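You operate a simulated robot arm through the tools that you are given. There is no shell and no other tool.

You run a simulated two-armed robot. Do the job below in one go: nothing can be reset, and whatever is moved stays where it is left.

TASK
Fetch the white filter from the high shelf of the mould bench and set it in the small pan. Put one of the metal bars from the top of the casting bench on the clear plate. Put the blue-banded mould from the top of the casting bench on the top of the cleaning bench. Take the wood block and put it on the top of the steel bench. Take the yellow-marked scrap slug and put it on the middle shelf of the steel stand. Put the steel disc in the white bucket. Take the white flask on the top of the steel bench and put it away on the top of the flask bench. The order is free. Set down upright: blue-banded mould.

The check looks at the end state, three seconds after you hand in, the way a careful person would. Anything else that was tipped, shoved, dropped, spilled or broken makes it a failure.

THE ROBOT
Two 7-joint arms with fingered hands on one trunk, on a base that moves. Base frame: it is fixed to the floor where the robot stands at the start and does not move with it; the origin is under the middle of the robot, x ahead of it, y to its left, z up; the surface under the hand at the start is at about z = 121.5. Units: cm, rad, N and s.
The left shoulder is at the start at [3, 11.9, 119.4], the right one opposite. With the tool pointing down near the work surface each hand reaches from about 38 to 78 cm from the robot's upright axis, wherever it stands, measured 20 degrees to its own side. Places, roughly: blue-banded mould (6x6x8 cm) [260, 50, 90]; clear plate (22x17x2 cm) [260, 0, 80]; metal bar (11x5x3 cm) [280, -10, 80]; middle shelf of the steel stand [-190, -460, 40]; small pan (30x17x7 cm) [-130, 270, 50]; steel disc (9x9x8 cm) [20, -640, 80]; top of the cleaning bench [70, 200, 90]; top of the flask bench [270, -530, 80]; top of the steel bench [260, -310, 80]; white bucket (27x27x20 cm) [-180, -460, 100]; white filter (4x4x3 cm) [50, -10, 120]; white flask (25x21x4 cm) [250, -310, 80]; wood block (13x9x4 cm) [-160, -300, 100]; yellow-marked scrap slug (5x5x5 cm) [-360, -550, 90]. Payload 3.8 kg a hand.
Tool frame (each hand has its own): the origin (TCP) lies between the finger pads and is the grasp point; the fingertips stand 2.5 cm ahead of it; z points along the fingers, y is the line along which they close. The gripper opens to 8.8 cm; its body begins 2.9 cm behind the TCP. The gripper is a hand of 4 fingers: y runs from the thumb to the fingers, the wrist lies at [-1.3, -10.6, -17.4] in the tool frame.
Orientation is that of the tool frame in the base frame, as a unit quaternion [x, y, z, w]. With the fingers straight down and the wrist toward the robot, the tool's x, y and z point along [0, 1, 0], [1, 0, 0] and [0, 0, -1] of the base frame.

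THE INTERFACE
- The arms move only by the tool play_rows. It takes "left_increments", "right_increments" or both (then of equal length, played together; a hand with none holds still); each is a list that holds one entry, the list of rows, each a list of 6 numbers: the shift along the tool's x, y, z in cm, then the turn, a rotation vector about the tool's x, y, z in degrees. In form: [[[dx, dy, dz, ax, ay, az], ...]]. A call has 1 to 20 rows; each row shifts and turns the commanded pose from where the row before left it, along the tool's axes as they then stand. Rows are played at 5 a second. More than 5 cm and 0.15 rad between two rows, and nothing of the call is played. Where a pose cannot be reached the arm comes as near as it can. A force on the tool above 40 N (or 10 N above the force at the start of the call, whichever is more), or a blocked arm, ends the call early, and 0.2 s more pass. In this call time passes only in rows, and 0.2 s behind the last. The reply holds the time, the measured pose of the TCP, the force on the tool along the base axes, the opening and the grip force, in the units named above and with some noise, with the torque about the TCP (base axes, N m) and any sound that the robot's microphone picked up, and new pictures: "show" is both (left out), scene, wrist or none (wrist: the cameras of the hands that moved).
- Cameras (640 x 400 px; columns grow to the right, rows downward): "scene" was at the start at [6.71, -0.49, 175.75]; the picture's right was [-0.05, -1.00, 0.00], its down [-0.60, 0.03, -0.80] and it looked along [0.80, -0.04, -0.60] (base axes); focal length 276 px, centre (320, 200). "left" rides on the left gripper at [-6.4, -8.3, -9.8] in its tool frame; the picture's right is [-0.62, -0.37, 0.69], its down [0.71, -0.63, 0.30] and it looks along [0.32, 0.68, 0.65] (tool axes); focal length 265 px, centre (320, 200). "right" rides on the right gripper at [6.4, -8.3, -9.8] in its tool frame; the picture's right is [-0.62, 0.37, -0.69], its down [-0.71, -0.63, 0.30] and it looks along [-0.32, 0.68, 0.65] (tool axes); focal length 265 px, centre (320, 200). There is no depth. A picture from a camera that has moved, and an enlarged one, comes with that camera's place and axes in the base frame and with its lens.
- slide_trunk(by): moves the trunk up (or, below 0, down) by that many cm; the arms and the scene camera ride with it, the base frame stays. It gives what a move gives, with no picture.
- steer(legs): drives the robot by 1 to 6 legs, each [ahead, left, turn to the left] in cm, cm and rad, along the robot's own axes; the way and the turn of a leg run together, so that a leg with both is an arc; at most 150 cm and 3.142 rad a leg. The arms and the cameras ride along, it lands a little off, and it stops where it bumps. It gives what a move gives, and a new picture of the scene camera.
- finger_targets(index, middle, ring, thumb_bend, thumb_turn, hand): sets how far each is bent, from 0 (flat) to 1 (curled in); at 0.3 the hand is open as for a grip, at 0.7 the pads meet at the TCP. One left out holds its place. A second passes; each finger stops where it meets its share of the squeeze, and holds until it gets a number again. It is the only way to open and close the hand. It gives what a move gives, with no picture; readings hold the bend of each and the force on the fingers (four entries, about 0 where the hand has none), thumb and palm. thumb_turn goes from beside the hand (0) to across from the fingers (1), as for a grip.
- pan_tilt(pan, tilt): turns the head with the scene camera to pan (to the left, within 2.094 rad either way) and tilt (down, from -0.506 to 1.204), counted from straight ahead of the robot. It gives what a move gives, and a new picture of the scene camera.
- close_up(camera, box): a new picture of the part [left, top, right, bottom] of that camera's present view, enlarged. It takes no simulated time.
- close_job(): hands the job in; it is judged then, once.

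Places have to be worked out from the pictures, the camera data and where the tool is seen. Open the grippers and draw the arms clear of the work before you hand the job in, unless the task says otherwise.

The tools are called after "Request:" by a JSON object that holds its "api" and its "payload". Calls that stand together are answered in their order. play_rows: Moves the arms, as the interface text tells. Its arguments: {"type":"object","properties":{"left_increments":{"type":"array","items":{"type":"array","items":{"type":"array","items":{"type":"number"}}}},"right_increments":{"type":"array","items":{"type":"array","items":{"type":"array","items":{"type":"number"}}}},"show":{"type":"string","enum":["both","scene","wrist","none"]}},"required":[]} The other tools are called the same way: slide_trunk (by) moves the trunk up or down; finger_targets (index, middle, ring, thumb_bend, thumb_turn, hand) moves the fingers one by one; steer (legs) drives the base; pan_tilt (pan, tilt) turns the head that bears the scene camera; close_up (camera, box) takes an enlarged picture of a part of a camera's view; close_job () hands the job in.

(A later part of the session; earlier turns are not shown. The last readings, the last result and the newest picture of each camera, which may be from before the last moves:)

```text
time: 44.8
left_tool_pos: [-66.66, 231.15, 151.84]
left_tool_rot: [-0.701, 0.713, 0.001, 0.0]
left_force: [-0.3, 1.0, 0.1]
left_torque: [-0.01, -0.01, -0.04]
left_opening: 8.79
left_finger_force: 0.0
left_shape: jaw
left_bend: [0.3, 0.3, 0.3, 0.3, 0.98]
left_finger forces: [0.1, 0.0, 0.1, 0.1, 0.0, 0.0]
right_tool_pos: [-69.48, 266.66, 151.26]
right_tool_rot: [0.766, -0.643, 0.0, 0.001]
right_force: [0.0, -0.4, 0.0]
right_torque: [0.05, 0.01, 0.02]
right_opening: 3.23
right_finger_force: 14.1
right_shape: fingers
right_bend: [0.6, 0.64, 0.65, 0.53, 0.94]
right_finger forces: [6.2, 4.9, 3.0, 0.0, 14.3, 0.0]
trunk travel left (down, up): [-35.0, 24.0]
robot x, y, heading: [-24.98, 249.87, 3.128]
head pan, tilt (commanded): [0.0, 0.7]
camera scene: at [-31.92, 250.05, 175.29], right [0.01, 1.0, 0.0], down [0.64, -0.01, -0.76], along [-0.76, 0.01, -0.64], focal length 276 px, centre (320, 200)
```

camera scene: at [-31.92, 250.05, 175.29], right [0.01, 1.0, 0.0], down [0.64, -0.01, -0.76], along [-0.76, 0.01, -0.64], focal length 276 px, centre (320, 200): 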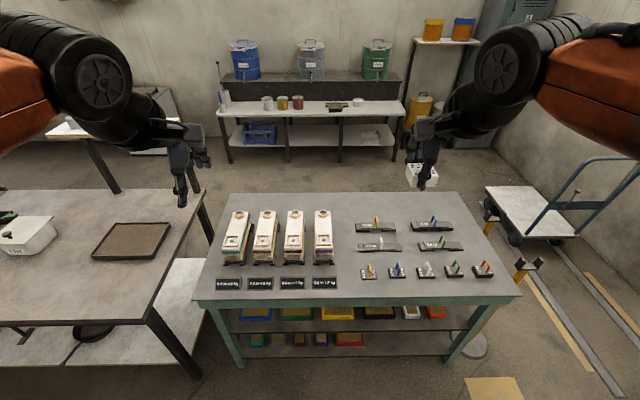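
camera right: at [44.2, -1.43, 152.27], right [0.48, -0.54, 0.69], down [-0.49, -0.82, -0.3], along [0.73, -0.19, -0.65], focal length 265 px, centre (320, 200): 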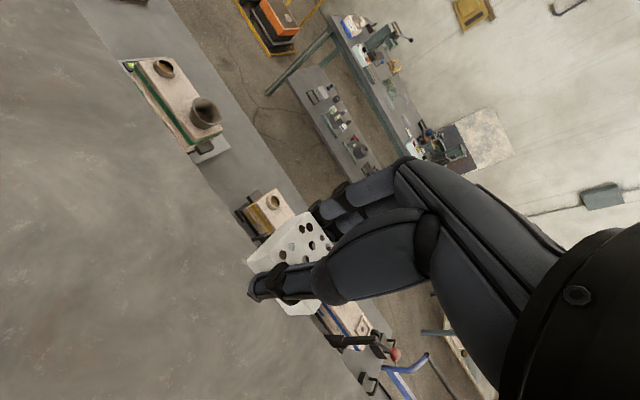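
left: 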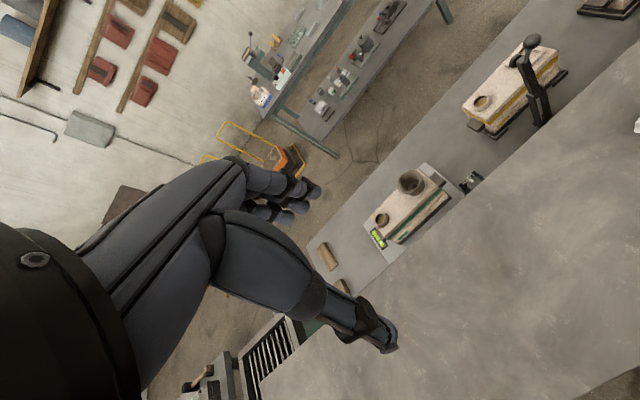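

The table is clear in front. I back off a bit and lower the trunk to see beneath the table top.

Request:
{"api": "steer", "payload": {"legs": [[-22, 0, 0]]}}

Request:
{"api": "slide_trunk", "payload": {"by": -34}}

Request:
{"api": "pan_tilt", "payload": {"pan": 0.0, "tilt": 0.6}}

Request:
{"api": "close_up", "payload": {"camera": "scene", "box": [180, 190, 500, 390]}}

```text
time: 46.5
left_tool_pos: [-44.82, 231.16, 151.83]
left_tool_rot: [-0.699, 0.715, 0.002, 0.0]
left_force: [0.2, 0.2, 0.9]
left_torque: [-0.04, 0.01, -0.01]
left_opening: 8.76
left_finger_force: 0.0
left_shape: jaw
left_bend: [0.3, 0.3, 0.3, 0.3, 0.98]
left_finger forces: [0.0, 0.1, 0.0, 0.0, 0.1, 0.0]
right_tool_pos: [-47.29, 266.58, 151.35]
right_tool_rot: [0.763, -0.646, -0.001, 0.0]
right_force: [-0.2, -0.2, -0.6]
right_torque: [-0.03, 0.02, -0.01]
right_opening: 3.24
right_finger_force: 14.1
right_shape: fingers
right_bend: [0.6, 0.64, 0.65, 0.53, 0.94]
right_finger forces: [6.2, 4.9, 3.0, 0.0, 14.3, 0.1]
trunk travel left (down, up): [-35.0, 24.0]
robot x, y, heading: [-3.3, 249.53, 3.12]
head pan, tilt (commanded): [0.0, 0.7]
camera scene: at [-9.91, 249.73, 175.29], right [0.02, 1.0, 0.0], down [0.64, -0.01, -0.76], along [-0.76, 0.02, -0.64], focal length 276 px, centre (320, 200)
```

scene: 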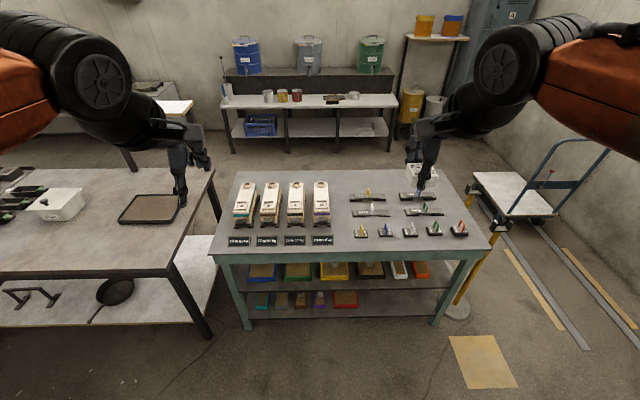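

```text
time: 49.8
left_tool_pos: [-44.79, 231.1, 117.72]
left_tool_rot: [-0.699, 0.715, 0.001, 0.0]
left_force: [-0.5, 0.1, -0.8]
left_torque: [0.02, 0.0, 0.02]
left_opening: 8.78
left_finger_force: 0.1
left_shape: jaw
left_bend: [0.3, 0.3, 0.3, 0.3, 0.98]
left_finger forces: [0.0, 0.0, 0.0, 0.1, 0.1, 0.0]
right_tool_pos: [-47.33, 266.68, 117.41]
right_tool_rot: [0.762, -0.647, 0.0, 0.0]
right_force: [-0.4, 0.3, 1.1]
right_torque: [-0.01, 0.03, 0.0]
right_opening: 3.22
right_finger_force: 14.0
right_shape: fingers
right_bend: [0.6, 0.64, 0.65, 0.53, 0.94]
right_finger forces: [6.3, 4.9, 3.0, 0.1, 14.4, 0.1]
trunk travel left (down, up): [-1.0, 58.0]
robot x, y, heading: [-3.79, 249.76, 3.121]
head pan, tilt (commanded): [0.0, 0.7]
```

```text
time: 50.5
left_tool_pos: [-44.81, 231.23, 117.84]
left_tool_rot: [-0.699, 0.715, 0.002, 0.0]
left_force: [-0.3, 0.0, -0.2]
left_torque: [0.03, -0.01, 0.02]
left_opening: 8.74
left_finger_force: 0.1
left_shape: jaw
left_bend: [0.3, 0.3, 0.3, 0.3, 0.98]
left_finger forces: [0.0, 0.0, 0.0, 0.0, 0.1, 0.1]
right_tool_pos: [-47.32, 266.61, 117.38]
right_tool_rot: [0.763, -0.646, 0.0, 0.0]
right_force: [-0.2, -0.7, -0.1]
right_torque: [0.01, 0.0, 0.01]
right_opening: 3.19
right_finger_force: 14.1
right_shape: fingers
right_bend: [0.6, 0.64, 0.65, 0.53, 0.94]
right_finger forces: [6.2, 4.9, 2.9, 0.0, 14.2, 0.0]
trunk travel left (down, up): [-1.0, 58.0]
robot x, y, heading: [-3.72, 249.66, 3.125]
head pan, tilt (commanded): [0.0, 0.6]
camera scene: at [-10.28, 249.74, 142.15], right [0.02, 1.0, 0.0], down [0.57, -0.01, -0.82], along [-0.82, 0.02, -0.57], focal length 276 px, centre (320, 200)
```

scene: 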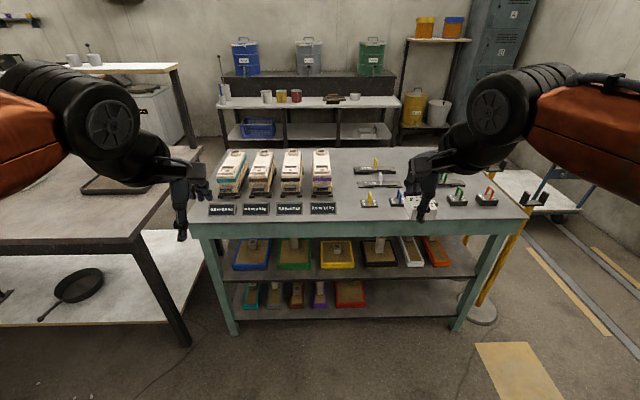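

```text
2.00 times, centred on (340, 290) of scene
camera zoom: at [-10.28, 249.74, 142.15], right [0.02, 1.0, 0.0], down [0.57, -0.01, -0.82], along [-0.82, 0.02, -0.57], focal length 552 px, centre (280, 20)
```

zoom: 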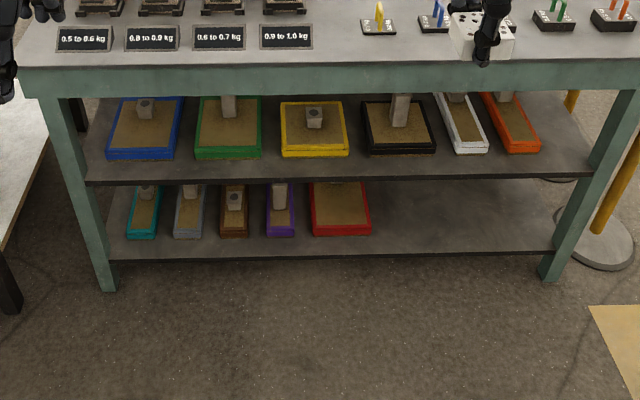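

The shelf's front is filled with coloured sand trays; the pan must be behind them near the back edge (x ≈ -130). I raise the trunk again and go look at the far end of the table to see whether there is a way round to its back side.

Request:
{"api": "slide_trunk", "payload": {"by": 34}}

Request:
{"api": "steer", "payload": {"legs": [[10, -120, 0]]}}

Request:
{"api": "pan_tilt", "payload": {"pan": 0.25, "tilt": 0.6}}

```text
time: 53.8
left_tool_pos: [-44.73, 231.11, 151.7]
left_tool_rot: [-0.699, 0.715, 0.002, 0.0]
left_force: [0.1, 0.4, -0.8]
left_torque: [-0.02, 0.0, -0.01]
left_opening: 8.76
left_finger_force: 0.0
left_shape: jaw
left_bend: [0.3, 0.3, 0.3, 0.3, 0.98]
left_finger forces: [0.0, 0.0, 0.0, 0.0, 0.0, 0.0]
right_tool_pos: [-47.37, 266.81, 151.33]
right_tool_rot: [0.763, -0.646, 0.0, 0.001]
right_force: [-0.5, 0.0, -0.9]
right_torque: [-0.01, 0.02, 0.0]
right_opening: 3.21
right_finger_force: 14.2
right_shape: fingers
right_bend: [0.6, 0.64, 0.65, 0.53, 0.94]
right_finger forces: [6.2, 4.9, 2.9, 0.0, 14.3, 0.1]
trunk travel left (down, up): [-35.0, 24.0]
robot x, y, heading: [-3.48, 249.7, 3.124]
head pan, tilt (commanded): [0.0, 0.6]
```

```text
time: 59.9
left_tool_pos: [-52.3, 351.41, 151.74]
left_tool_rot: [-0.698, 0.716, 0.001, 0.001]
left_force: [0.3, -0.1, 0.1]
left_torque: [-0.01, 0.04, 0.03]
left_opening: 8.73
left_finger_force: 0.1
left_shape: jaw
left_bend: [0.3, 0.3, 0.3, 0.3, 0.98]
left_finger forces: [0.0, 0.1, 0.0, 0.0, 0.1, 0.0]
right_tool_pos: [-54.51, 387.07, 151.29]
right_tool_rot: [0.762, -0.647, -0.001, 0.0]
right_force: [0.3, -0.6, -0.7]
right_torque: [-0.04, 0.01, -0.01]
right_opening: 3.21
right_finger_force: 14.3
right_shape: fingers
right_bend: [0.6, 0.64, 0.65, 0.53, 0.94]
right_finger forces: [6.2, 4.9, 3.1, 0.1, 14.4, 0.1]
trunk travel left (down, up): [-35.0, 24.0]
robot x, y, heading: [-10.58, 370.26, 3.123]
head pan, tilt (commanded): [0.0, 0.6]
camera scene: at [-17.7, 369.92, 176.15], right [0.03, 1.0, 0.0], down [0.56, -0.01, -0.82], along [-0.82, 0.02, -0.57], focal length 276 px, centre (320, 200)
```

scene: 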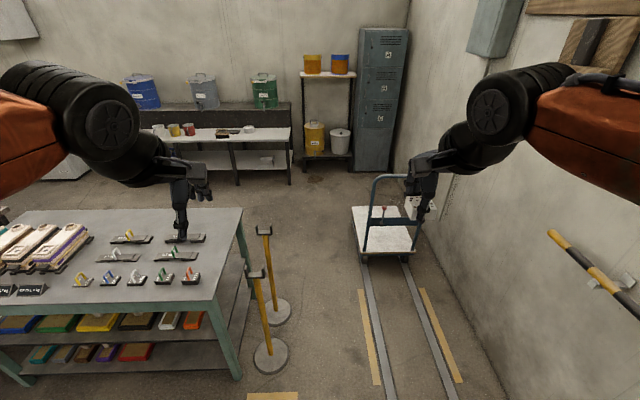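

```text
time: 60.7
left_tool_pos: [-52.32, 351.47, 151.86]
left_tool_rot: [-0.698, 0.716, 0.001, 0.001]
left_force: [0.8, -0.4, 0.9]
left_torque: [0.03, -0.02, 0.0]
left_opening: 8.76
left_finger_force: 0.0
left_shape: jaw
left_bend: [0.3, 0.3, 0.3, 0.3, 0.98]
left_finger forces: [0.0, 0.0, 0.0, 0.0, 0.0, 0.1]
right_tool_pos: [-54.7, 387.07, 151.39]
right_tool_rot: [0.762, -0.647, 0.0, 0.0]
right_force: [-1.1, 0.7, 0.4]
right_torque: [-0.02, 0.01, 0.01]
right_opening: 3.23
right_finger_force: 14.0
right_shape: fingers
right_bend: [0.6, 0.64, 0.65, 0.53, 0.94]
right_finger forces: [6.3, 4.9, 2.9, 0.0, 14.2, 0.0]
trunk travel left (down, up): [-35.0, 24.0]
robot x, y, heading: [-10.9, 369.77, 3.118]
head pan, tilt (commanded): [0.25, 0.6]
camera scene: at [-17.48, 367.76, 176.15], right [-0.22, 0.98, 0.0], down [0.55, 0.13, -0.82], along [-0.8, -0.18, -0.57], focal length 276 px, centre (320, 200)
```

scene: 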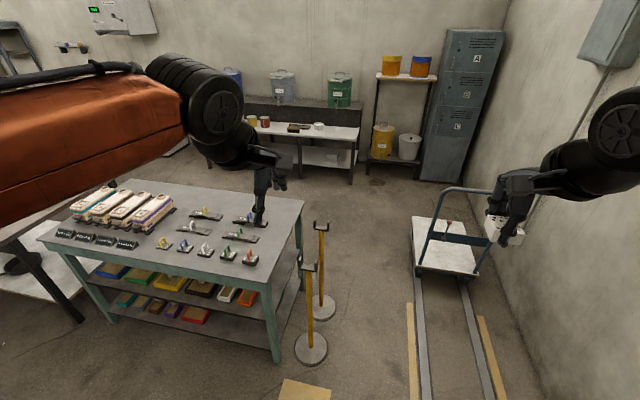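

Two stanchions stand at about (-104, 341) and (-134, 343), and the rail lines begin at y ≈ 405, so there is a corridor of about 50 cm. I look straight down beside myself to judge how wide my base is.

Request:
{"api": "pan_tilt", "payload": {"pan": 2.09, "tilt": 1.2}}

Request:
{"api": "pan_tilt", "payload": {"pan": -2.09, "tilt": 1.2}}

Request:
{"api": "pan_tilt", "payload": {"pan": -0.6, "tilt": 1.2}}

```text
time: 62.5
left_tool_pos: [-52.23, 351.45, 151.77]
left_tool_rot: [-0.698, 0.716, 0.002, 0.0]
left_force: [0.0, -0.3, -0.6]
left_torque: [0.01, 0.01, -0.01]
left_opening: 8.77
left_finger_force: 0.0
left_shape: jaw
left_bend: [0.3, 0.3, 0.3, 0.3, 0.98]
left_finger forces: [0.1, 0.0, 0.0, 0.1, 0.0, 0.0]
right_tool_pos: [-54.63, 387.13, 151.38]
right_tool_rot: [0.762, -0.648, 0.0, -0.001]
right_force: [0.1, -0.7, -0.4]
right_torque: [-0.02, 0.0, -0.02]
right_opening: 3.21
right_finger_force: 14.5
right_shape: fingers
right_bend: [0.6, 0.64, 0.65, 0.53, 0.94]
right_finger forces: [6.2, 4.9, 3.0, 0.1, 14.3, 0.0]
trunk travel left (down, up): [-35.0, 24.0]
robot x, y, heading: [-10.82, 369.8, 3.12]
head pan, tilt (commanded): [2.089, 1.201]
camera scene: at [-6.22, 364.77, 171.7], right [-0.88, -0.47, 0.0], down [-0.44, 0.82, -0.36], along [0.17, -0.32, -0.93], focal length 276 px, centre (320, 200)
```

scene: 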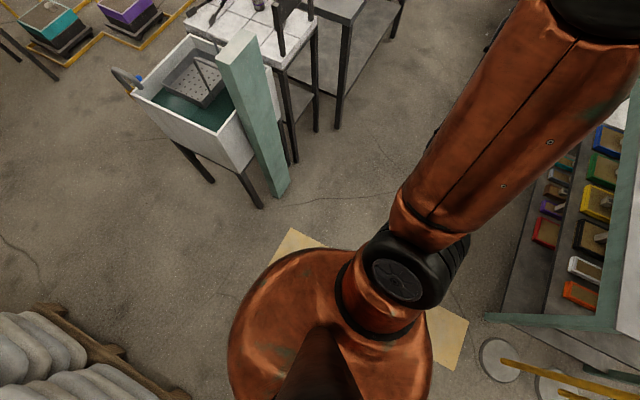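

```text
time: 65.9
left_tool_pos: [-52.32, 351.43, 151.71]
left_tool_rot: [-0.697, 0.717, 0.001, 0.0]
left_force: [-0.3, -0.3, 0.2]
left_torque: [0.0, 0.01, 0.0]
left_opening: 8.76
left_finger_force: 0.1
left_shape: jaw
left_bend: [0.3, 0.3, 0.3, 0.3, 0.98]
left_finger forces: [0.1, 0.0, 0.0, 0.0, 0.0, 0.0]
right_tool_pos: [-54.59, 386.95, 151.4]
right_tool_rot: [0.762, -0.647, -0.001, 0.0]
right_force: [-0.2, 0.2, -1.3]
right_torque: [0.02, 0.0, 0.0]
right_opening: 3.23
right_finger_force: 14.5
right_shape: fingers
right_bend: [0.6, 0.64, 0.65, 0.53, 0.94]
right_finger forces: [6.2, 5.0, 3.0, 0.0, 14.3, 0.1]
trunk travel left (down, up): [-35.0, 24.0]
robot x, y, heading: [-10.55, 369.5, 3.119]
head pan, tilt (commanded): [-2.089, 1.201]
camera scene: at [-5.97, 374.49, 171.69], right [0.86, -0.52, 0.0], down [-0.48, -0.8, -0.36], along [0.19, 0.31, -0.93], focal length 276 px, centre (320, 200)
```

scene: 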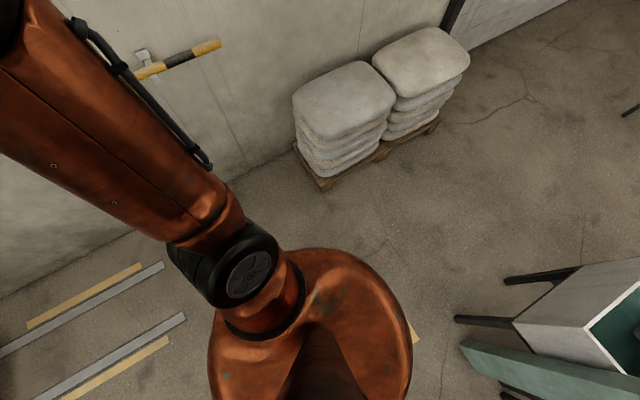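

```text
time: 67.5
left_tool_pos: [-52.31, 351.53, 151.79]
left_tool_rot: [-0.698, 0.716, 0.002, -0.001]
left_force: [-0.6, -0.1, -1.2]
left_torque: [0.03, 0.01, 0.03]
left_opening: 8.76
left_finger_force: 0.0
left_shape: jaw
left_bend: [0.3, 0.3, 0.3, 0.3, 0.98]
left_finger forces: [0.0, 0.0, 0.1, 0.0, 0.0, 0.0]
right_tool_pos: [-54.64, 387.01, 151.29]
right_tool_rot: [0.762, -0.647, 0.0, 0.0]
right_force: [1.2, 0.3, -0.9]
right_torque: [0.0, 0.01, -0.03]
right_opening: 3.2
right_finger_force: 13.9
right_shape: fingers
right_bend: [0.6, 0.64, 0.65, 0.53, 0.94]
right_finger forces: [6.2, 4.9, 3.0, 0.1, 14.4, 0.0]
trunk travel left (down, up): [-35.0, 24.0]
robot x, y, heading: [-10.94, 369.57, 3.12]
head pan, tilt (commanded): [-0.6, 1.201]
camera scene: at [-13.39, 372.98, 171.69], right [0.59, 0.81, 0.0], down [0.76, -0.55, -0.36], along [-0.29, 0.21, -0.93], focal length 276 px, centre (320, 200)
```

scene: 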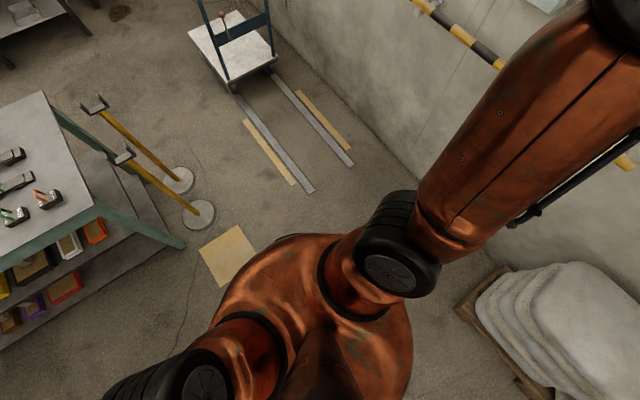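

The base stays hidden, so I cannot be sure of the narrow north gap. The south route round the grey table looks wider and leads where other items are, so I turn to face south and drive back down the aisle.

Request:
{"api": "pan_tilt", "payload": {"pan": 0.0, "tilt": 0.45}}

Request:
{"api": "steer", "payload": {"legs": [[0, 0, 1.58]]}}

```text
time: 68.6
left_tool_pos: [-52.31, 351.4, 151.68]
left_tool_rot: [-0.698, 0.716, 0.001, 0.0]
left_force: [0.2, -0.2, 0.3]
left_torque: [-0.01, 0.0, 0.01]
left_opening: 8.79
left_finger_force: 0.1
left_shape: jaw
left_bend: [0.3, 0.3, 0.3, 0.3, 0.98]
left_finger forces: [0.1, 0.1, 0.1, 0.0, 0.0, 0.1]
right_tool_pos: [-54.66, 386.99, 151.27]
right_tool_rot: [0.762, -0.648, 0.0, 0.0]
right_force: [-0.9, 0.0, 0.1]
right_torque: [-0.02, 0.0, -0.02]
right_opening: 3.24
right_finger_force: 13.9
right_shape: fingers
right_bend: [0.6, 0.64, 0.65, 0.53, 0.94]
right_finger forces: [6.1, 4.9, 3.0, 0.0, 14.3, 0.1]
trunk travel left (down, up): [-35.0, 24.0]
robot x, y, heading: [-10.8, 369.98, 3.117]
head pan, tilt (commanded): [0.0, 0.45]
camera scene: at [-18.05, 369.94, 177.5], right [0.03, 1.0, 0.0], down [0.44, -0.01, -0.9], along [-0.9, 0.02, -0.44], focal length 276 px, centre (320, 200)
```

scene: 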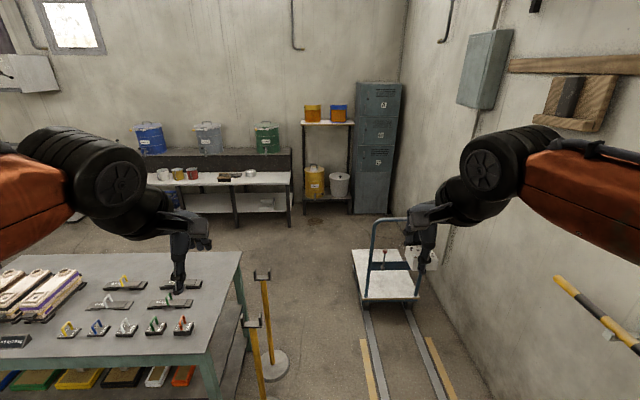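

```text
time: 72.9
left_tool_pos: [8.97, 329.06, 151.67]
left_tool_rot: [1.0, 0.004, 0.0, 0.001]
left_force: [-0.1, 0.5, -1.1]
left_torque: [0.02, 0.01, 0.03]
left_opening: 8.76
left_finger_force: 0.0
left_shape: jaw
left_bend: [0.3, 0.3, 0.3, 0.3, 0.98]
left_finger forces: [0.0, 0.0, 0.0, 0.0, 0.0, 0.1]
right_tool_pos: [-26.52, 325.49, 151.45]
right_tool_rot: [0.995, 0.098, 0.0, 0.0]
right_force: [-0.1, 0.0, 0.3]
right_torque: [0.0, 0.02, 0.0]
right_opening: 3.18
right_finger_force: 13.7
right_shape: fingers
right_bend: [0.6, 0.64, 0.65, 0.53, 0.94]
right_finger forces: [6.1, 4.7, 3.0, 0.0, 13.8, 0.0]
trunk travel left (down, up): [-35.0, 24.0]
robot x, y, heading: [-10.96, 370.0, -1.561]
head pan, tilt (commanded): [0.0, 0.45]
camera scene: at [-10.77, 362.53, 177.51], right [-1.0, -0.01, 0.0], down [0.0, 0.44, -0.9], along [0.01, -0.9, -0.44], focal length 276 px, centre (320, 200)
```

scene: 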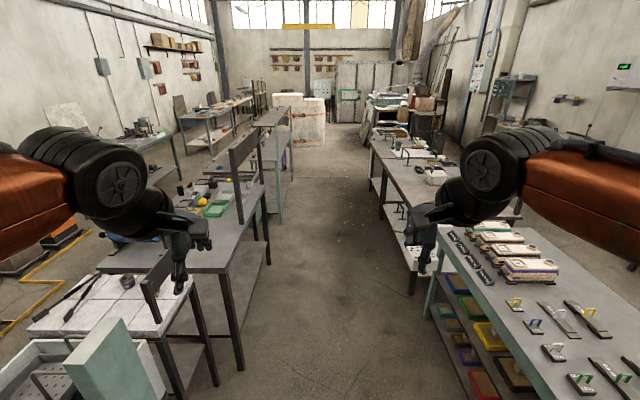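

The aisle south is clear. I drive down it in legs, keeping to its middle, and then look toward the south-west.

Request:
{"api": "steer", "payload": {"legs": [[150, -5, -0.01], [150, 0, 0], [150, 0, 0]]}}

Request:
{"api": "pan_tilt", "payload": {"pan": -0.8, "tilt": 0.5}}

```text
refused: leg 1 is longer than a leg can be; nothing moved
```

```text
time: 74.0
left_tool_pos: [8.9, 329.05, 151.85]
left_tool_rot: [1.0, 0.003, -0.001, 0.001]
left_force: [0.0, 0.5, 0.2]
left_torque: [-0.02, -0.03, -0.01]
left_opening: 8.76
left_finger_force: 0.1
left_shape: jaw
left_bend: [0.3, 0.3, 0.3, 0.3, 0.98]
left_finger forces: [0.1, 0.1, 0.0, 0.1, 0.0, 0.1]
right_tool_pos: [-26.56, 325.43, 151.27]
right_tool_rot: [0.995, 0.097, 0.0, 0.0]
right_force: [-0.8, 0.8, 0.0]
right_torque: [0.01, 0.0, 0.02]
right_opening: 3.22
right_finger_force: 13.9
right_shape: fingers
right_bend: [0.6, 0.64, 0.65, 0.53, 0.94]
right_finger forces: [6.1, 4.7, 2.9, 0.0, 13.8, 0.0]
trunk travel left (down, up): [-35.0, 24.0]
robot x, y, heading: [-10.97, 369.71, -1.565]
head pan, tilt (commanded): [-0.799, 0.499]
camera scene: at [-17.31, 365.31, 177.06], right [-0.7, 0.71, 0.0], down [0.34, 0.34, -0.88], along [-0.62, -0.62, -0.48], focal length 276 px, centre (320, 200)
```

scene: 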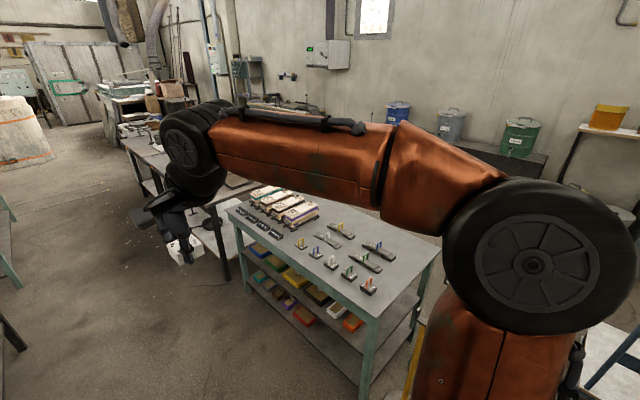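

The leg was slightly over-long, so nothing moved. I drive the same way in shorter legs.

Request:
{"api": "pan_tilt", "payload": {"pan": 0.0, "tilt": 0.5}}

Request:
{"api": "steer", "payload": {"legs": [[140, -5, 0], [140, 0, 0], [140, 0, 0]]}}

Request:
{"api": "pan_tilt", "payload": {"pan": -0.9, "tilt": 0.5}}

```text
time: 75.1
left_tool_pos: [8.98, 328.99, 151.72]
left_tool_rot: [1.0, 0.004, -0.001, 0.001]
left_force: [-0.7, -1.0, 0.0]
left_torque: [0.01, -0.01, 0.03]
left_opening: 8.75
left_finger_force: 0.0
left_shape: jaw
left_bend: [0.3, 0.3, 0.3, 0.3, 0.98]
left_finger forces: [0.0, 0.0, 0.0, 0.0, 0.0, 0.0]
right_tool_pos: [-26.57, 325.4, 151.37]
right_tool_rot: [0.995, 0.097, 0.0, 0.0]
right_force: [0.2, 0.9, -0.9]
right_torque: [0.01, -0.01, 0.0]
right_opening: 3.17
right_finger_force: 13.8
right_shape: fingers
right_bend: [0.6, 0.64, 0.65, 0.53, 0.94]
right_finger forces: [6.2, 4.6, 3.0, 0.0, 13.8, 0.1]
trunk travel left (down, up): [-35.0, 24.0]
robot x, y, heading: [-10.78, 369.67, -1.563]
head pan, tilt (commanded): [0.0, 0.499]
camera scene: at [-10.78, 362.62, 177.06], right [-1.0, -0.01, 0.0], down [0.0, 0.48, -0.88], along [0.01, -0.88, -0.48], focal length 276 px, centre (320, 200)
```

scene: 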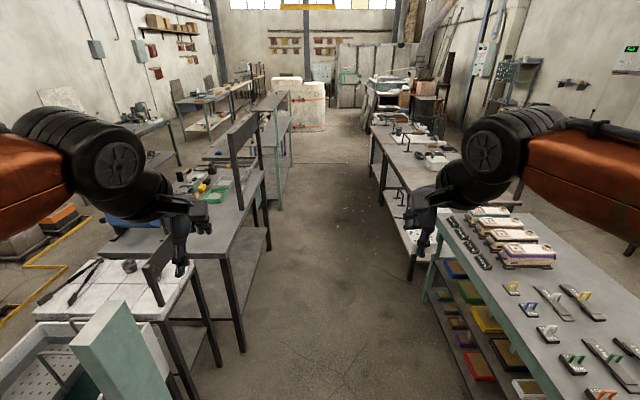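

```text
time: 95.4
left_tool_pos: [9.68, -92.64, 151.7]
left_tool_rot: [1.0, 0.011, -0.001, 0.001]
left_force: [0.4, 0.3, -0.2]
left_torque: [0.0, 0.0, -0.02]
left_opening: 8.73
left_finger_force: 0.1
left_shape: jaw
left_bend: [0.3, 0.3, 0.3, 0.3, 0.98]
left_finger forces: [0.0, 0.1, 0.0, 0.0, 0.0, 0.1]
right_tool_pos: [-25.67, -96.83, 151.37]
right_tool_rot: [0.994, 0.105, 0.0, 0.0]
right_force: [-0.2, 0.3, 0.3]
right_torque: [0.04, 0.0, 0.02]
right_opening: 3.2
right_finger_force: 13.5
right_shape: fingers
right_bend: [0.6, 0.64, 0.65, 0.53, 0.94]
right_finger forces: [6.1, 4.6, 3.0, 0.0, 13.8, 0.0]
trunk travel left (down, up): [-35.0, 24.0]
robot x, y, heading: [-10.66, -52.27, -1.549]
head pan, tilt (commanded): [0.0, 0.499]
camera scene: at [-10.54, -59.33, 177.06], right [-1.0, -0.02, 0.0], down [-0.01, 0.48, -0.88], along [0.02, -0.88, -0.48], focal length 276 px, centre (320, 200)
```

scene: 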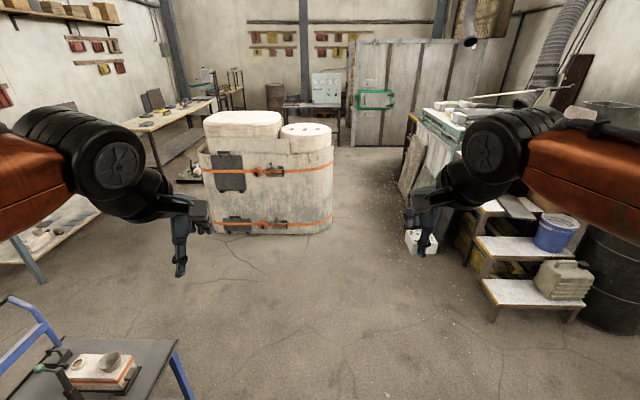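

```text
time: 96.6
left_tool_pos: [9.74, -92.67, 151.74]
left_tool_rot: [1.0, 0.011, -0.001, 0.001]
left_force: [-0.2, 0.4, 0.1]
left_torque: [0.01, 0.01, 0.0]
left_opening: 8.78
left_finger_force: 0.0
left_shape: jaw
left_bend: [0.3, 0.3, 0.3, 0.3, 0.98]
left_finger forces: [0.0, 0.0, 0.0, 0.1, 0.1, 0.0]
right_tool_pos: [-25.84, -96.62, 151.31]
right_tool_rot: [0.994, 0.105, 0.0, 0.0]
right_force: [-0.3, 1.3, 0.2]
right_torque: [0.0, -0.01, 0.01]
right_opening: 3.16
right_finger_force: 13.8
right_shape: fingers
right_bend: [0.6, 0.64, 0.65, 0.53, 0.94]
right_finger forces: [6.1, 4.6, 2.9, 0.0, 13.9, 0.0]
trunk travel left (down, up): [-35.0, 24.0]
robot x, y, heading: [-10.92, -51.83, -1.547]
head pan, tilt (commanded): [-0.901, 0.499]
camera scene: at [-17.74, -56.07, 177.06], right [-0.64, 0.77, 0.0], down [0.37, 0.31, -0.88], along [-0.67, -0.56, -0.48], focal length 276 px, centre (320, 200)
```

scene: 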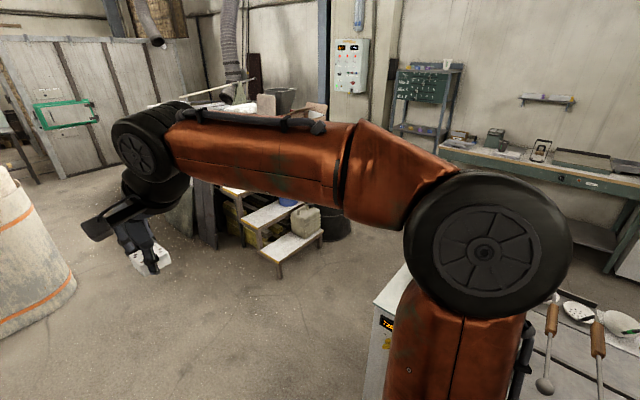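

A gap about 1 m wide lies between the white furnace and the wooden steps. I drive to its mouth and turn to face west.

Request:
{"api": "pan_tilt", "payload": {"pan": 0.0, "tilt": 0.5}}

Request:
{"api": "steer", "payload": {"legs": [[95, 0, 0], [0, 0, -1.59]]}}

```text
time: 97.8
left_tool_pos: [9.7, -92.53, 151.75]
left_tool_rot: [1.0, 0.011, -0.001, 0.001]
left_force: [0.2, -0.1, -0.6]
left_torque: [0.02, 0.05, -0.02]
left_opening: 8.73
left_finger_force: 0.1
left_shape: jaw
left_bend: [0.3, 0.3, 0.3, 0.3, 0.98]
left_finger forces: [0.0, 0.1, 0.0, 0.0, 0.0, 0.1]
right_tool_pos: [-25.63, -96.84, 151.39]
right_tool_rot: [0.994, 0.106, 0.0, 0.0]
right_force: [0.4, -0.1, -0.2]
right_torque: [0.02, 0.02, 0.0]
right_opening: 3.19
right_finger_force: 13.3
right_shape: fingers
right_bend: [0.6, 0.64, 0.65, 0.53, 0.94]
right_finger forces: [6.0, 4.7, 3.0, 0.0, 13.8, 0.0]
trunk travel left (down, up): [-35.0, 24.0]
robot x, y, heading: [-10.73, -52.25, -1.542]
head pan, tilt (commanded): [0.0, 0.499]
camera scene: at [-10.55, -59.33, 177.06], right [-1.0, -0.02, 0.0], down [-0.01, 0.48, -0.88], along [0.02, -0.88, -0.48], focal length 276 px, centre (320, 200)
```

scene: 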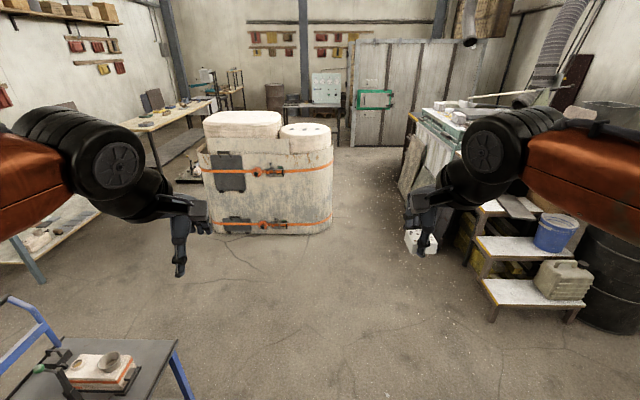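

```text
time: 106.6
left_tool_pos: [-49.39, -166.82, 151.78]
left_tool_rot: [0.709, -0.705, -0.002, -0.001]
left_force: [0.1, -0.2, 0.2]
left_torque: [-0.02, 0.0, 0.01]
left_opening: 8.79
left_finger_force: 0.0
left_shape: jaw
left_bend: [0.3, 0.3, 0.3, 0.3, 0.98]
left_finger forces: [0.0, 0.1, 0.0, 0.0, 0.0, 0.0]
right_tool_pos: [-52.85, -131.37, 151.45]
right_tool_rot: [0.772, -0.636, 0.001, 0.0]
right_force: [-0.3, -0.4, -0.9]
right_torque: [-0.02, -0.02, 0.06]
right_opening: 3.13
right_finger_force: 13.0
right_shape: fingers
right_bend: [0.6, 0.64, 0.66, 0.53, 0.94]
right_finger forces: [5.9, 4.6, 2.8, 0.1, 13.3, 0.0]
trunk travel left (down, up): [-35.0, 24.0]
robot x, y, heading: [-8.56, -147.3, -3.134]
head pan, tilt (commanded): [0.0, 0.499]
camera scene: at [-15.67, -147.35, 177.06], right [-0.01, 1.0, 0.0], down [0.48, 0.0, -0.88], along [-0.88, -0.01, -0.48], focal length 276 px, centre (320, 200)
```

scene: 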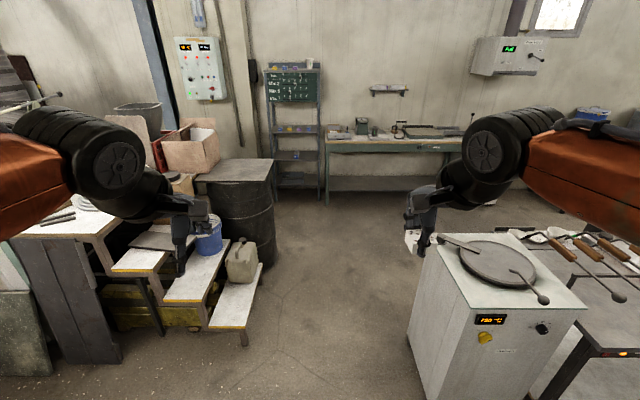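

The gap (y from about -204 to -91) is centred on me. I drive west through it.

Request:
{"api": "steer", "payload": {"legs": [[140, 0, 0], [65, 0, 0]]}}

Request:
{"api": "pan_tilt", "payload": {"pan": -1.2, "tilt": 0.5}}

```text
time: 116.8
left_tool_pos: [-253.85, -166.25, 151.79]
left_tool_rot: [-0.706, 0.708, 0.001, 0.0]
left_force: [0.3, -0.8, 0.6]
left_torque: [0.05, 0.01, 0.02]
left_opening: 8.77
left_finger_force: 0.1
left_shape: jaw
left_bend: [0.3, 0.3, 0.3, 0.3, 0.98]
left_finger forces: [0.1, 0.1, 0.0, 0.0, 0.0, 0.0]
right_tool_pos: [-256.78, -130.64, 151.46]
right_tool_rot: [0.77, -0.639, 0.0, 0.0]
right_force: [0.2, 0.4, 0.1]
right_torque: [-0.01, 0.02, 0.0]
right_opening: 3.14
right_finger_force: 13.6
right_shape: fingers
right_bend: [0.6, 0.64, 0.66, 0.53, 0.94]
right_finger forces: [6.0, 4.6, 2.8, 0.0, 13.4, 0.0]
trunk travel left (down, up): [-35.0, 24.0]
robot x, y, heading: [-212.19, -147.3, 3.14]
head pan, tilt (commanded): [0.0, 0.499]
camera scene: at [-219.85, -146.96, 177.06], right [0.0, 1.0, 0.0], down [0.48, 0.0, -0.88], along [-0.88, 0.0, -0.48], focal length 276 px, centre (320, 200)
```

scene: 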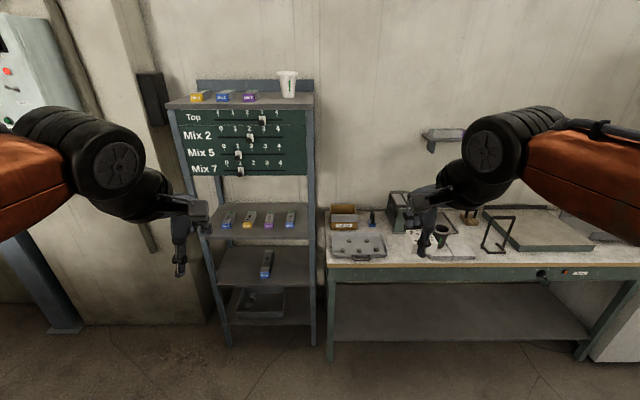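

```text
time: 118.2
left_tool_pos: [-253.8, -166.21, 151.8]
left_tool_rot: [-0.706, 0.708, 0.001, 0.0]
left_force: [0.1, -0.3, -0.1]
left_torque: [0.03, -0.02, -0.02]
left_opening: 8.76
left_finger_force: 0.1
left_shape: jaw
left_bend: [0.3, 0.3, 0.3, 0.3, 0.98]
left_finger forces: [0.0, 0.0, 0.0, 0.0, 0.0, 0.1]
right_tool_pos: [-256.88, -130.61, 151.37]
right_tool_rot: [0.77, -0.639, 0.0, 0.0]
right_force: [0.0, 0.8, -1.0]
right_torque: [0.03, -0.02, 0.01]
right_opening: 3.16
right_finger_force: 13.4
right_shape: fingers
right_bend: [0.6, 0.64, 0.66, 0.53, 0.94]
right_finger forces: [5.9, 4.6, 2.7, 0.0, 13.5, 0.0]
trunk travel left (down, up): [-35.0, 24.0]
robot x, y, heading: [-212.5, -146.78, 3.142]
head pan, tilt (commanded): [-1.201, 0.499]
camera scene: at [-214.02, -138.49, 177.06], right [0.93, 0.36, 0.0], down [0.17, -0.45, -0.88], along [-0.32, 0.82, -0.48], focal length 276 px, centre (320, 200)
```

scene: 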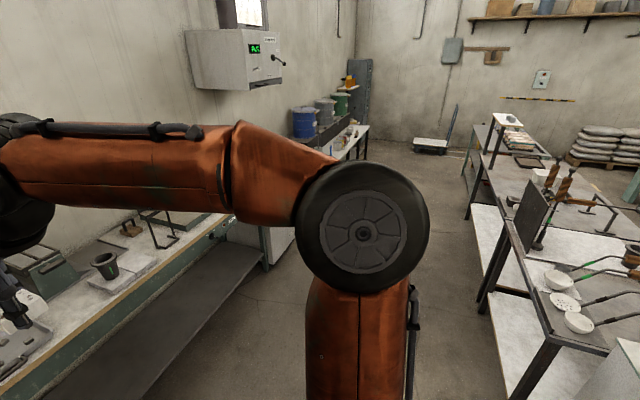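

The corridor north is open on this side. I turn right to face north and look along it.

Request:
{"api": "pan_tilt", "payload": {"pan": 0.0, "tilt": 0.5}}

Request:
{"api": "steer", "payload": {"legs": [[0, 0, -1.57]]}}

```text
time: 119.5
left_tool_pos: [-253.79, -166.18, 151.75]
left_tool_rot: [-0.706, 0.708, 0.002, 0.001]
left_force: [-0.3, 0.0, 0.1]
left_torque: [0.0, 0.01, 0.0]
left_opening: 8.73
left_finger_force: 0.1
left_shape: jaw
left_bend: [0.3, 0.3, 0.3, 0.3, 0.98]
left_finger forces: [0.0, 0.0, 0.0, 0.1, 0.1, 0.0]
right_tool_pos: [-256.95, -130.62, 151.34]
right_tool_rot: [0.769, -0.639, 0.0, 0.0]
right_force: [-0.3, -0.1, -0.3]
right_torque: [-0.03, 0.04, 0.02]
right_opening: 3.16
right_finger_force: 13.1
right_shape: fingers
right_bend: [0.6, 0.64, 0.66, 0.53, 0.94]
right_finger forces: [5.9, 4.6, 2.8, 0.1, 13.4, 0.0]
trunk travel left (down, up): [-35.0, 24.0]
robot x, y, heading: [-212.85, -147.05, 3.14]
head pan, tilt (commanded): [0.0, 0.499]
camera scene: at [-219.85, -146.95, 177.06], right [0.0, 1.0, 0.0], down [0.48, 0.0, -0.88], along [-0.88, 0.0, -0.48], focal length 276 px, centre (320, 200)
```

scene: 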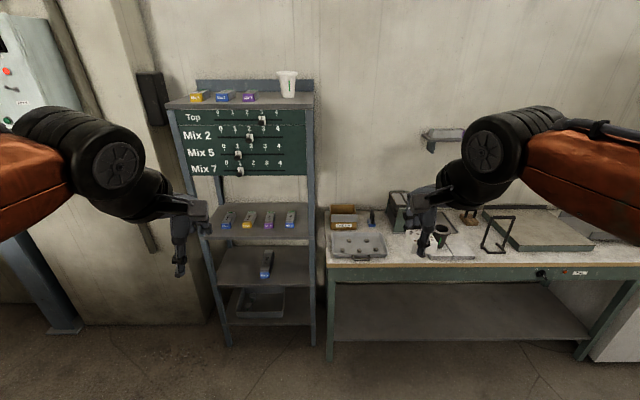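

```text
time: 123.7
left_tool_pos: [-233.58, -106.58, 151.69]
left_tool_rot: [-0.018, 1.0, 0.0, 0.001]
left_force: [0.0, -0.8, 0.1]
left_torque: [-0.01, -0.01, 0.01]
left_opening: 8.77
left_finger_force: 0.0
left_shape: jaw
left_bend: [0.3, 0.3, 0.3, 0.3, 0.98]
left_finger forces: [0.0, 0.0, 0.0, 0.0, 0.0, 0.0]
right_tool_pos: [-198.23, -102.16, 151.31]
right_tool_rot: [-0.112, 0.994, 0.0, 0.001]
right_force: [0.9, 0.0, -0.1]
right_torque: [0.03, 0.01, 0.0]
right_opening: 3.13
right_finger_force: 12.6
right_shape: fingers
right_bend: [0.6, 0.64, 0.66, 0.54, 0.94]
right_finger forces: [5.8, 4.4, 2.6, 0.0, 12.9, 0.1]
trunk travel left (down, up): [-35.0, 24.0]
robot x, y, heading: [-212.66, -147.12, 1.607]
head pan, tilt (commanded): [0.0, 0.499]
camera scene: at [-212.99, -139.85, 177.06], right [1.0, 0.04, 0.0], down [0.02, -0.48, -0.88], along [-0.03, 0.88, -0.48], focal length 276 px, centre (320, 200)
```

scene: 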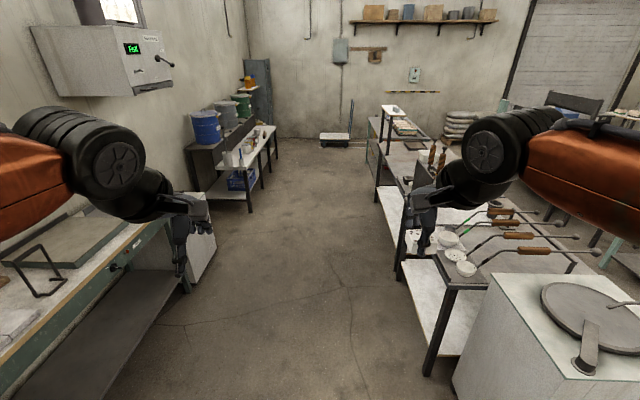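

The corridor north is wide open. The grip force has drifted down to about 13 N, so I check the filter in the hand.

Request:
{"api": "close_up", "payload": {"camera": "right", "box": [200, 180, 400, 340]}}

Request:
{"api": "steer", "payload": {"legs": [[140, 0, -0.03], [140, 0, 0], [110, 0, 0]]}}

```text
2.50 times, centred on (300, 260) of right
camera zoom: at [-202.64, -111.61, 161.25], right [0.52, 0.5, 0.69], down [0.84, -0.46, -0.3], along [0.16, 0.74, -0.65], focal length 664 px, centre (370, 50)
```

zoom: 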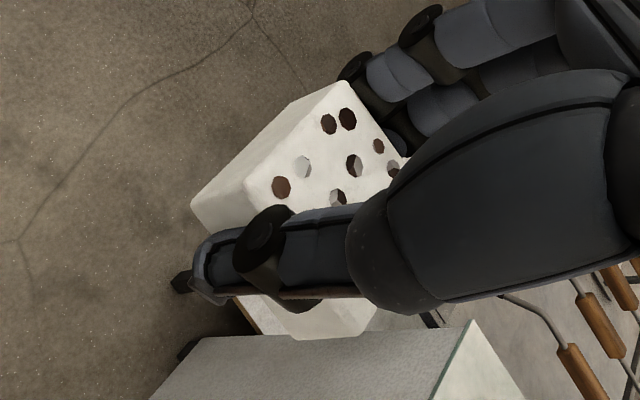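

```text
time: 142.4
left_tool_pos: [-248.55, 282.23, 151.75]
left_tool_rot: [-0.027, 1.0, 0.001, 0.001]
left_force: [0.4, 0.2, 0.9]
left_torque: [0.01, -0.05, 0.0]
left_opening: 8.76
left_finger_force: 0.2
left_shape: jaw
left_bend: [0.3, 0.3, 0.3, 0.3, 0.98]
left_finger forces: [0.1, 0.1, 0.0, 0.0, 0.1, 0.0]
right_tool_pos: [-213.38, 287.42, 151.37]
right_tool_rot: [-0.121, 0.993, 0.0, 0.001]
right_force: [0.1, 0.9, 0.0]
right_torque: [0.02, -0.01, -0.03]
right_opening: 3.11
right_finger_force: 12.4
right_shape: fingers
right_bend: [0.6, 0.64, 0.66, 0.54, 0.94]
right_finger forces: [5.9, 4.4, 2.5, 0.0, 13.0, 0.0]
trunk travel left (down, up): [-35.0, 24.0]
robot x, y, heading: [-226.92, 242.35, 1.632]
head pan, tilt (commanded): [0.0, 0.499]
camera scene: at [-227.26, 249.33, 177.06], right [1.0, 0.06, 0.0], down [0.03, -0.48, -0.88], along [-0.05, 0.88, -0.48], focal length 276 px, centre (320, 200)
```

scene: 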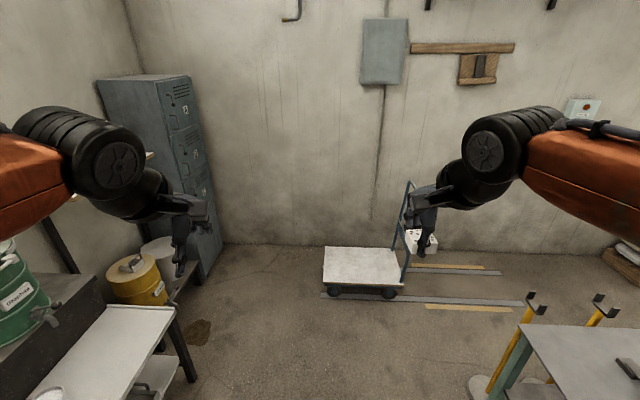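

I'm behind the teal table now. I turn to face it (east) and look under its top from this side.

Request:
{"api": "steer", "payload": {"legs": [[0, 0, -1.632]]}}

Request:
{"api": "slide_trunk", "payload": {"by": -34}}

Request:
{"api": "pan_tilt", "payload": {"pan": 0.0, "tilt": 0.6}}

```text
time: 146.8
left_tool_pos: [-185.54, 261.16, 151.78]
left_tool_rot: [0.712, 0.702, 0.0, 0.001]
left_force: [-0.2, 0.3, -0.2]
left_torque: [0.04, 0.01, 0.0]
left_opening: 8.75
left_finger_force: 0.0
left_shape: jaw
left_bend: [0.3, 0.3, 0.3, 0.3, 0.98]
left_finger forces: [0.0, 0.0, 0.0, 0.1, 0.0, 0.0]
right_tool_pos: [-182.91, 225.65, 151.34]
right_tool_rot: [0.643, 0.766, -0.001, 0.0]
right_force: [-0.3, 0.6, -0.4]
right_torque: [-0.01, 0.01, 0.0]
right_opening: 3.08
right_finger_force: 12.3
right_shape: fingers
right_bend: [0.61, 0.65, 0.66, 0.54, 0.94]
right_finger forces: [5.6, 4.2, 2.6, 0.0, 12.5, 0.1]
trunk travel left (down, up): [-35.0, 24.0]
robot x, y, heading: [-226.98, 242.21, -0.011]
head pan, tilt (commanded): [0.0, 0.499]
camera scene: at [-219.72, 242.12, 177.06], right [-0.01, -1.0, 0.0], down [-0.48, 0.01, -0.88], along [0.88, -0.01, -0.48], focal length 276 px, centre (320, 200)
```

scene: 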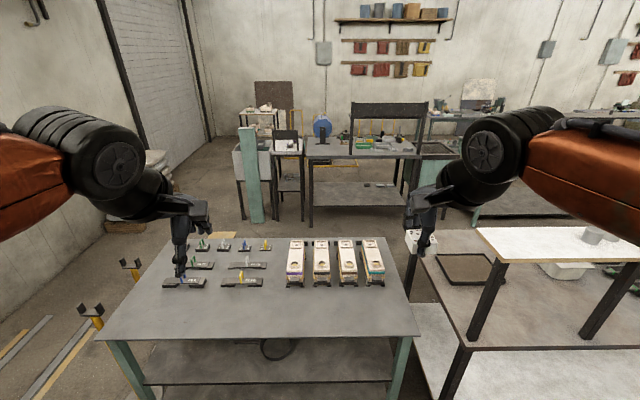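

```text
time: 150.2
left_tool_pos: [-185.66, 261.12, 117.82]
left_tool_rot: [0.712, 0.703, 0.0, 0.001]
left_force: [-0.3, -0.2, 0.5]
left_torque: [-0.02, 0.0, -0.01]
left_opening: 8.78
left_finger_force: 0.1
left_shape: jaw
left_bend: [0.3, 0.3, 0.3, 0.3, 0.98]
left_finger forces: [0.1, 0.0, 0.1, 0.0, 0.0, 0.0]
right_tool_pos: [-182.86, 225.59, 117.43]
right_tool_rot: [0.643, 0.766, 0.0, 0.0]
right_force: [0.7, 0.4, -0.6]
right_torque: [-0.02, -0.03, 0.03]
right_opening: 3.11
right_finger_force: 12.3
right_shape: fingers
right_bend: [0.61, 0.65, 0.66, 0.54, 0.94]
right_finger forces: [5.8, 4.2, 2.5, 0.1, 12.5, 0.1]
trunk travel left (down, up): [-1.0, 58.0]
robot x, y, heading: [-226.85, 242.51, -0.014]
head pan, tilt (commanded): [0.0, 0.499]
```

```text
time: 150.8
left_tool_pos: [-185.64, 261.21, 117.84]
left_tool_rot: [0.712, 0.702, 0.0, 0.002]
left_force: [-0.1, 0.4, 0.1]
left_torque: [0.03, -0.02, 0.0]
left_opening: 8.76
left_finger_force: 0.1
left_shape: jaw
left_bend: [0.3, 0.3, 0.3, 0.3, 0.98]
left_finger forces: [0.0, 0.0, 0.0, 0.1, 0.1, 0.1]
right_tool_pos: [-182.84, 225.62, 117.31]
right_tool_rot: [0.644, 0.765, 0.0, -0.001]
right_force: [0.0, -0.4, 0.1]
right_torque: [-0.04, -0.01, -0.02]
right_opening: 3.11
right_finger_force: 12.9
right_shape: fingers
right_bend: [0.61, 0.65, 0.66, 0.54, 0.94]
right_finger forces: [5.7, 4.2, 2.5, 0.0, 12.5, 0.1]
trunk travel left (down, up): [-1.0, 58.0]
robot x, y, heading: [-226.64, 242.16, -0.014]
head pan, tilt (commanded): [0.0, 0.6]
camera scene: at [-219.99, 242.13, 142.16], right [-0.01, -1.0, 0.0], down [-0.56, 0.01, -0.83], along [0.83, -0.01, -0.56], focal length 276 px, centre (320, 200)
```

scene: 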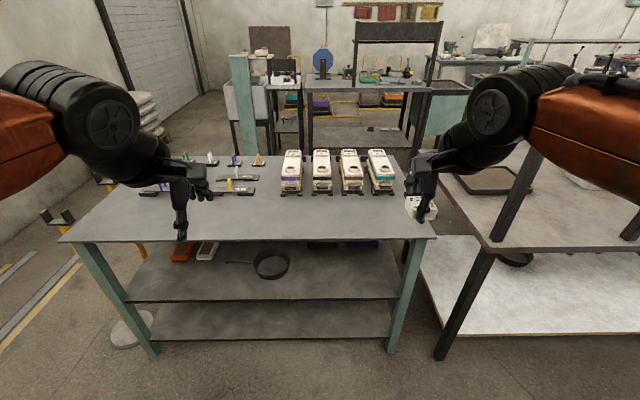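

The pan sits on the middle shelf near this back edge, with its handle pointing left. I zoom in to measure it.

Request:
{"api": "close_up", "payload": {"camera": "scene", "box": [200, 225, 360, 325]}}

```text
4.00 times, centred on (280, 275) of scene
camera zoom: at [-219.99, 242.13, 142.16], right [-0.01, -1.0, 0.0], down [-0.56, 0.01, -0.83], along [0.83, -0.01, -0.56], focal length 1104 px, centre (480, -100)
```

zoom: 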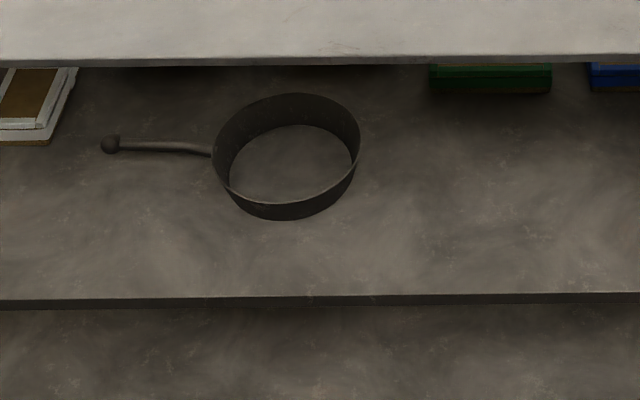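

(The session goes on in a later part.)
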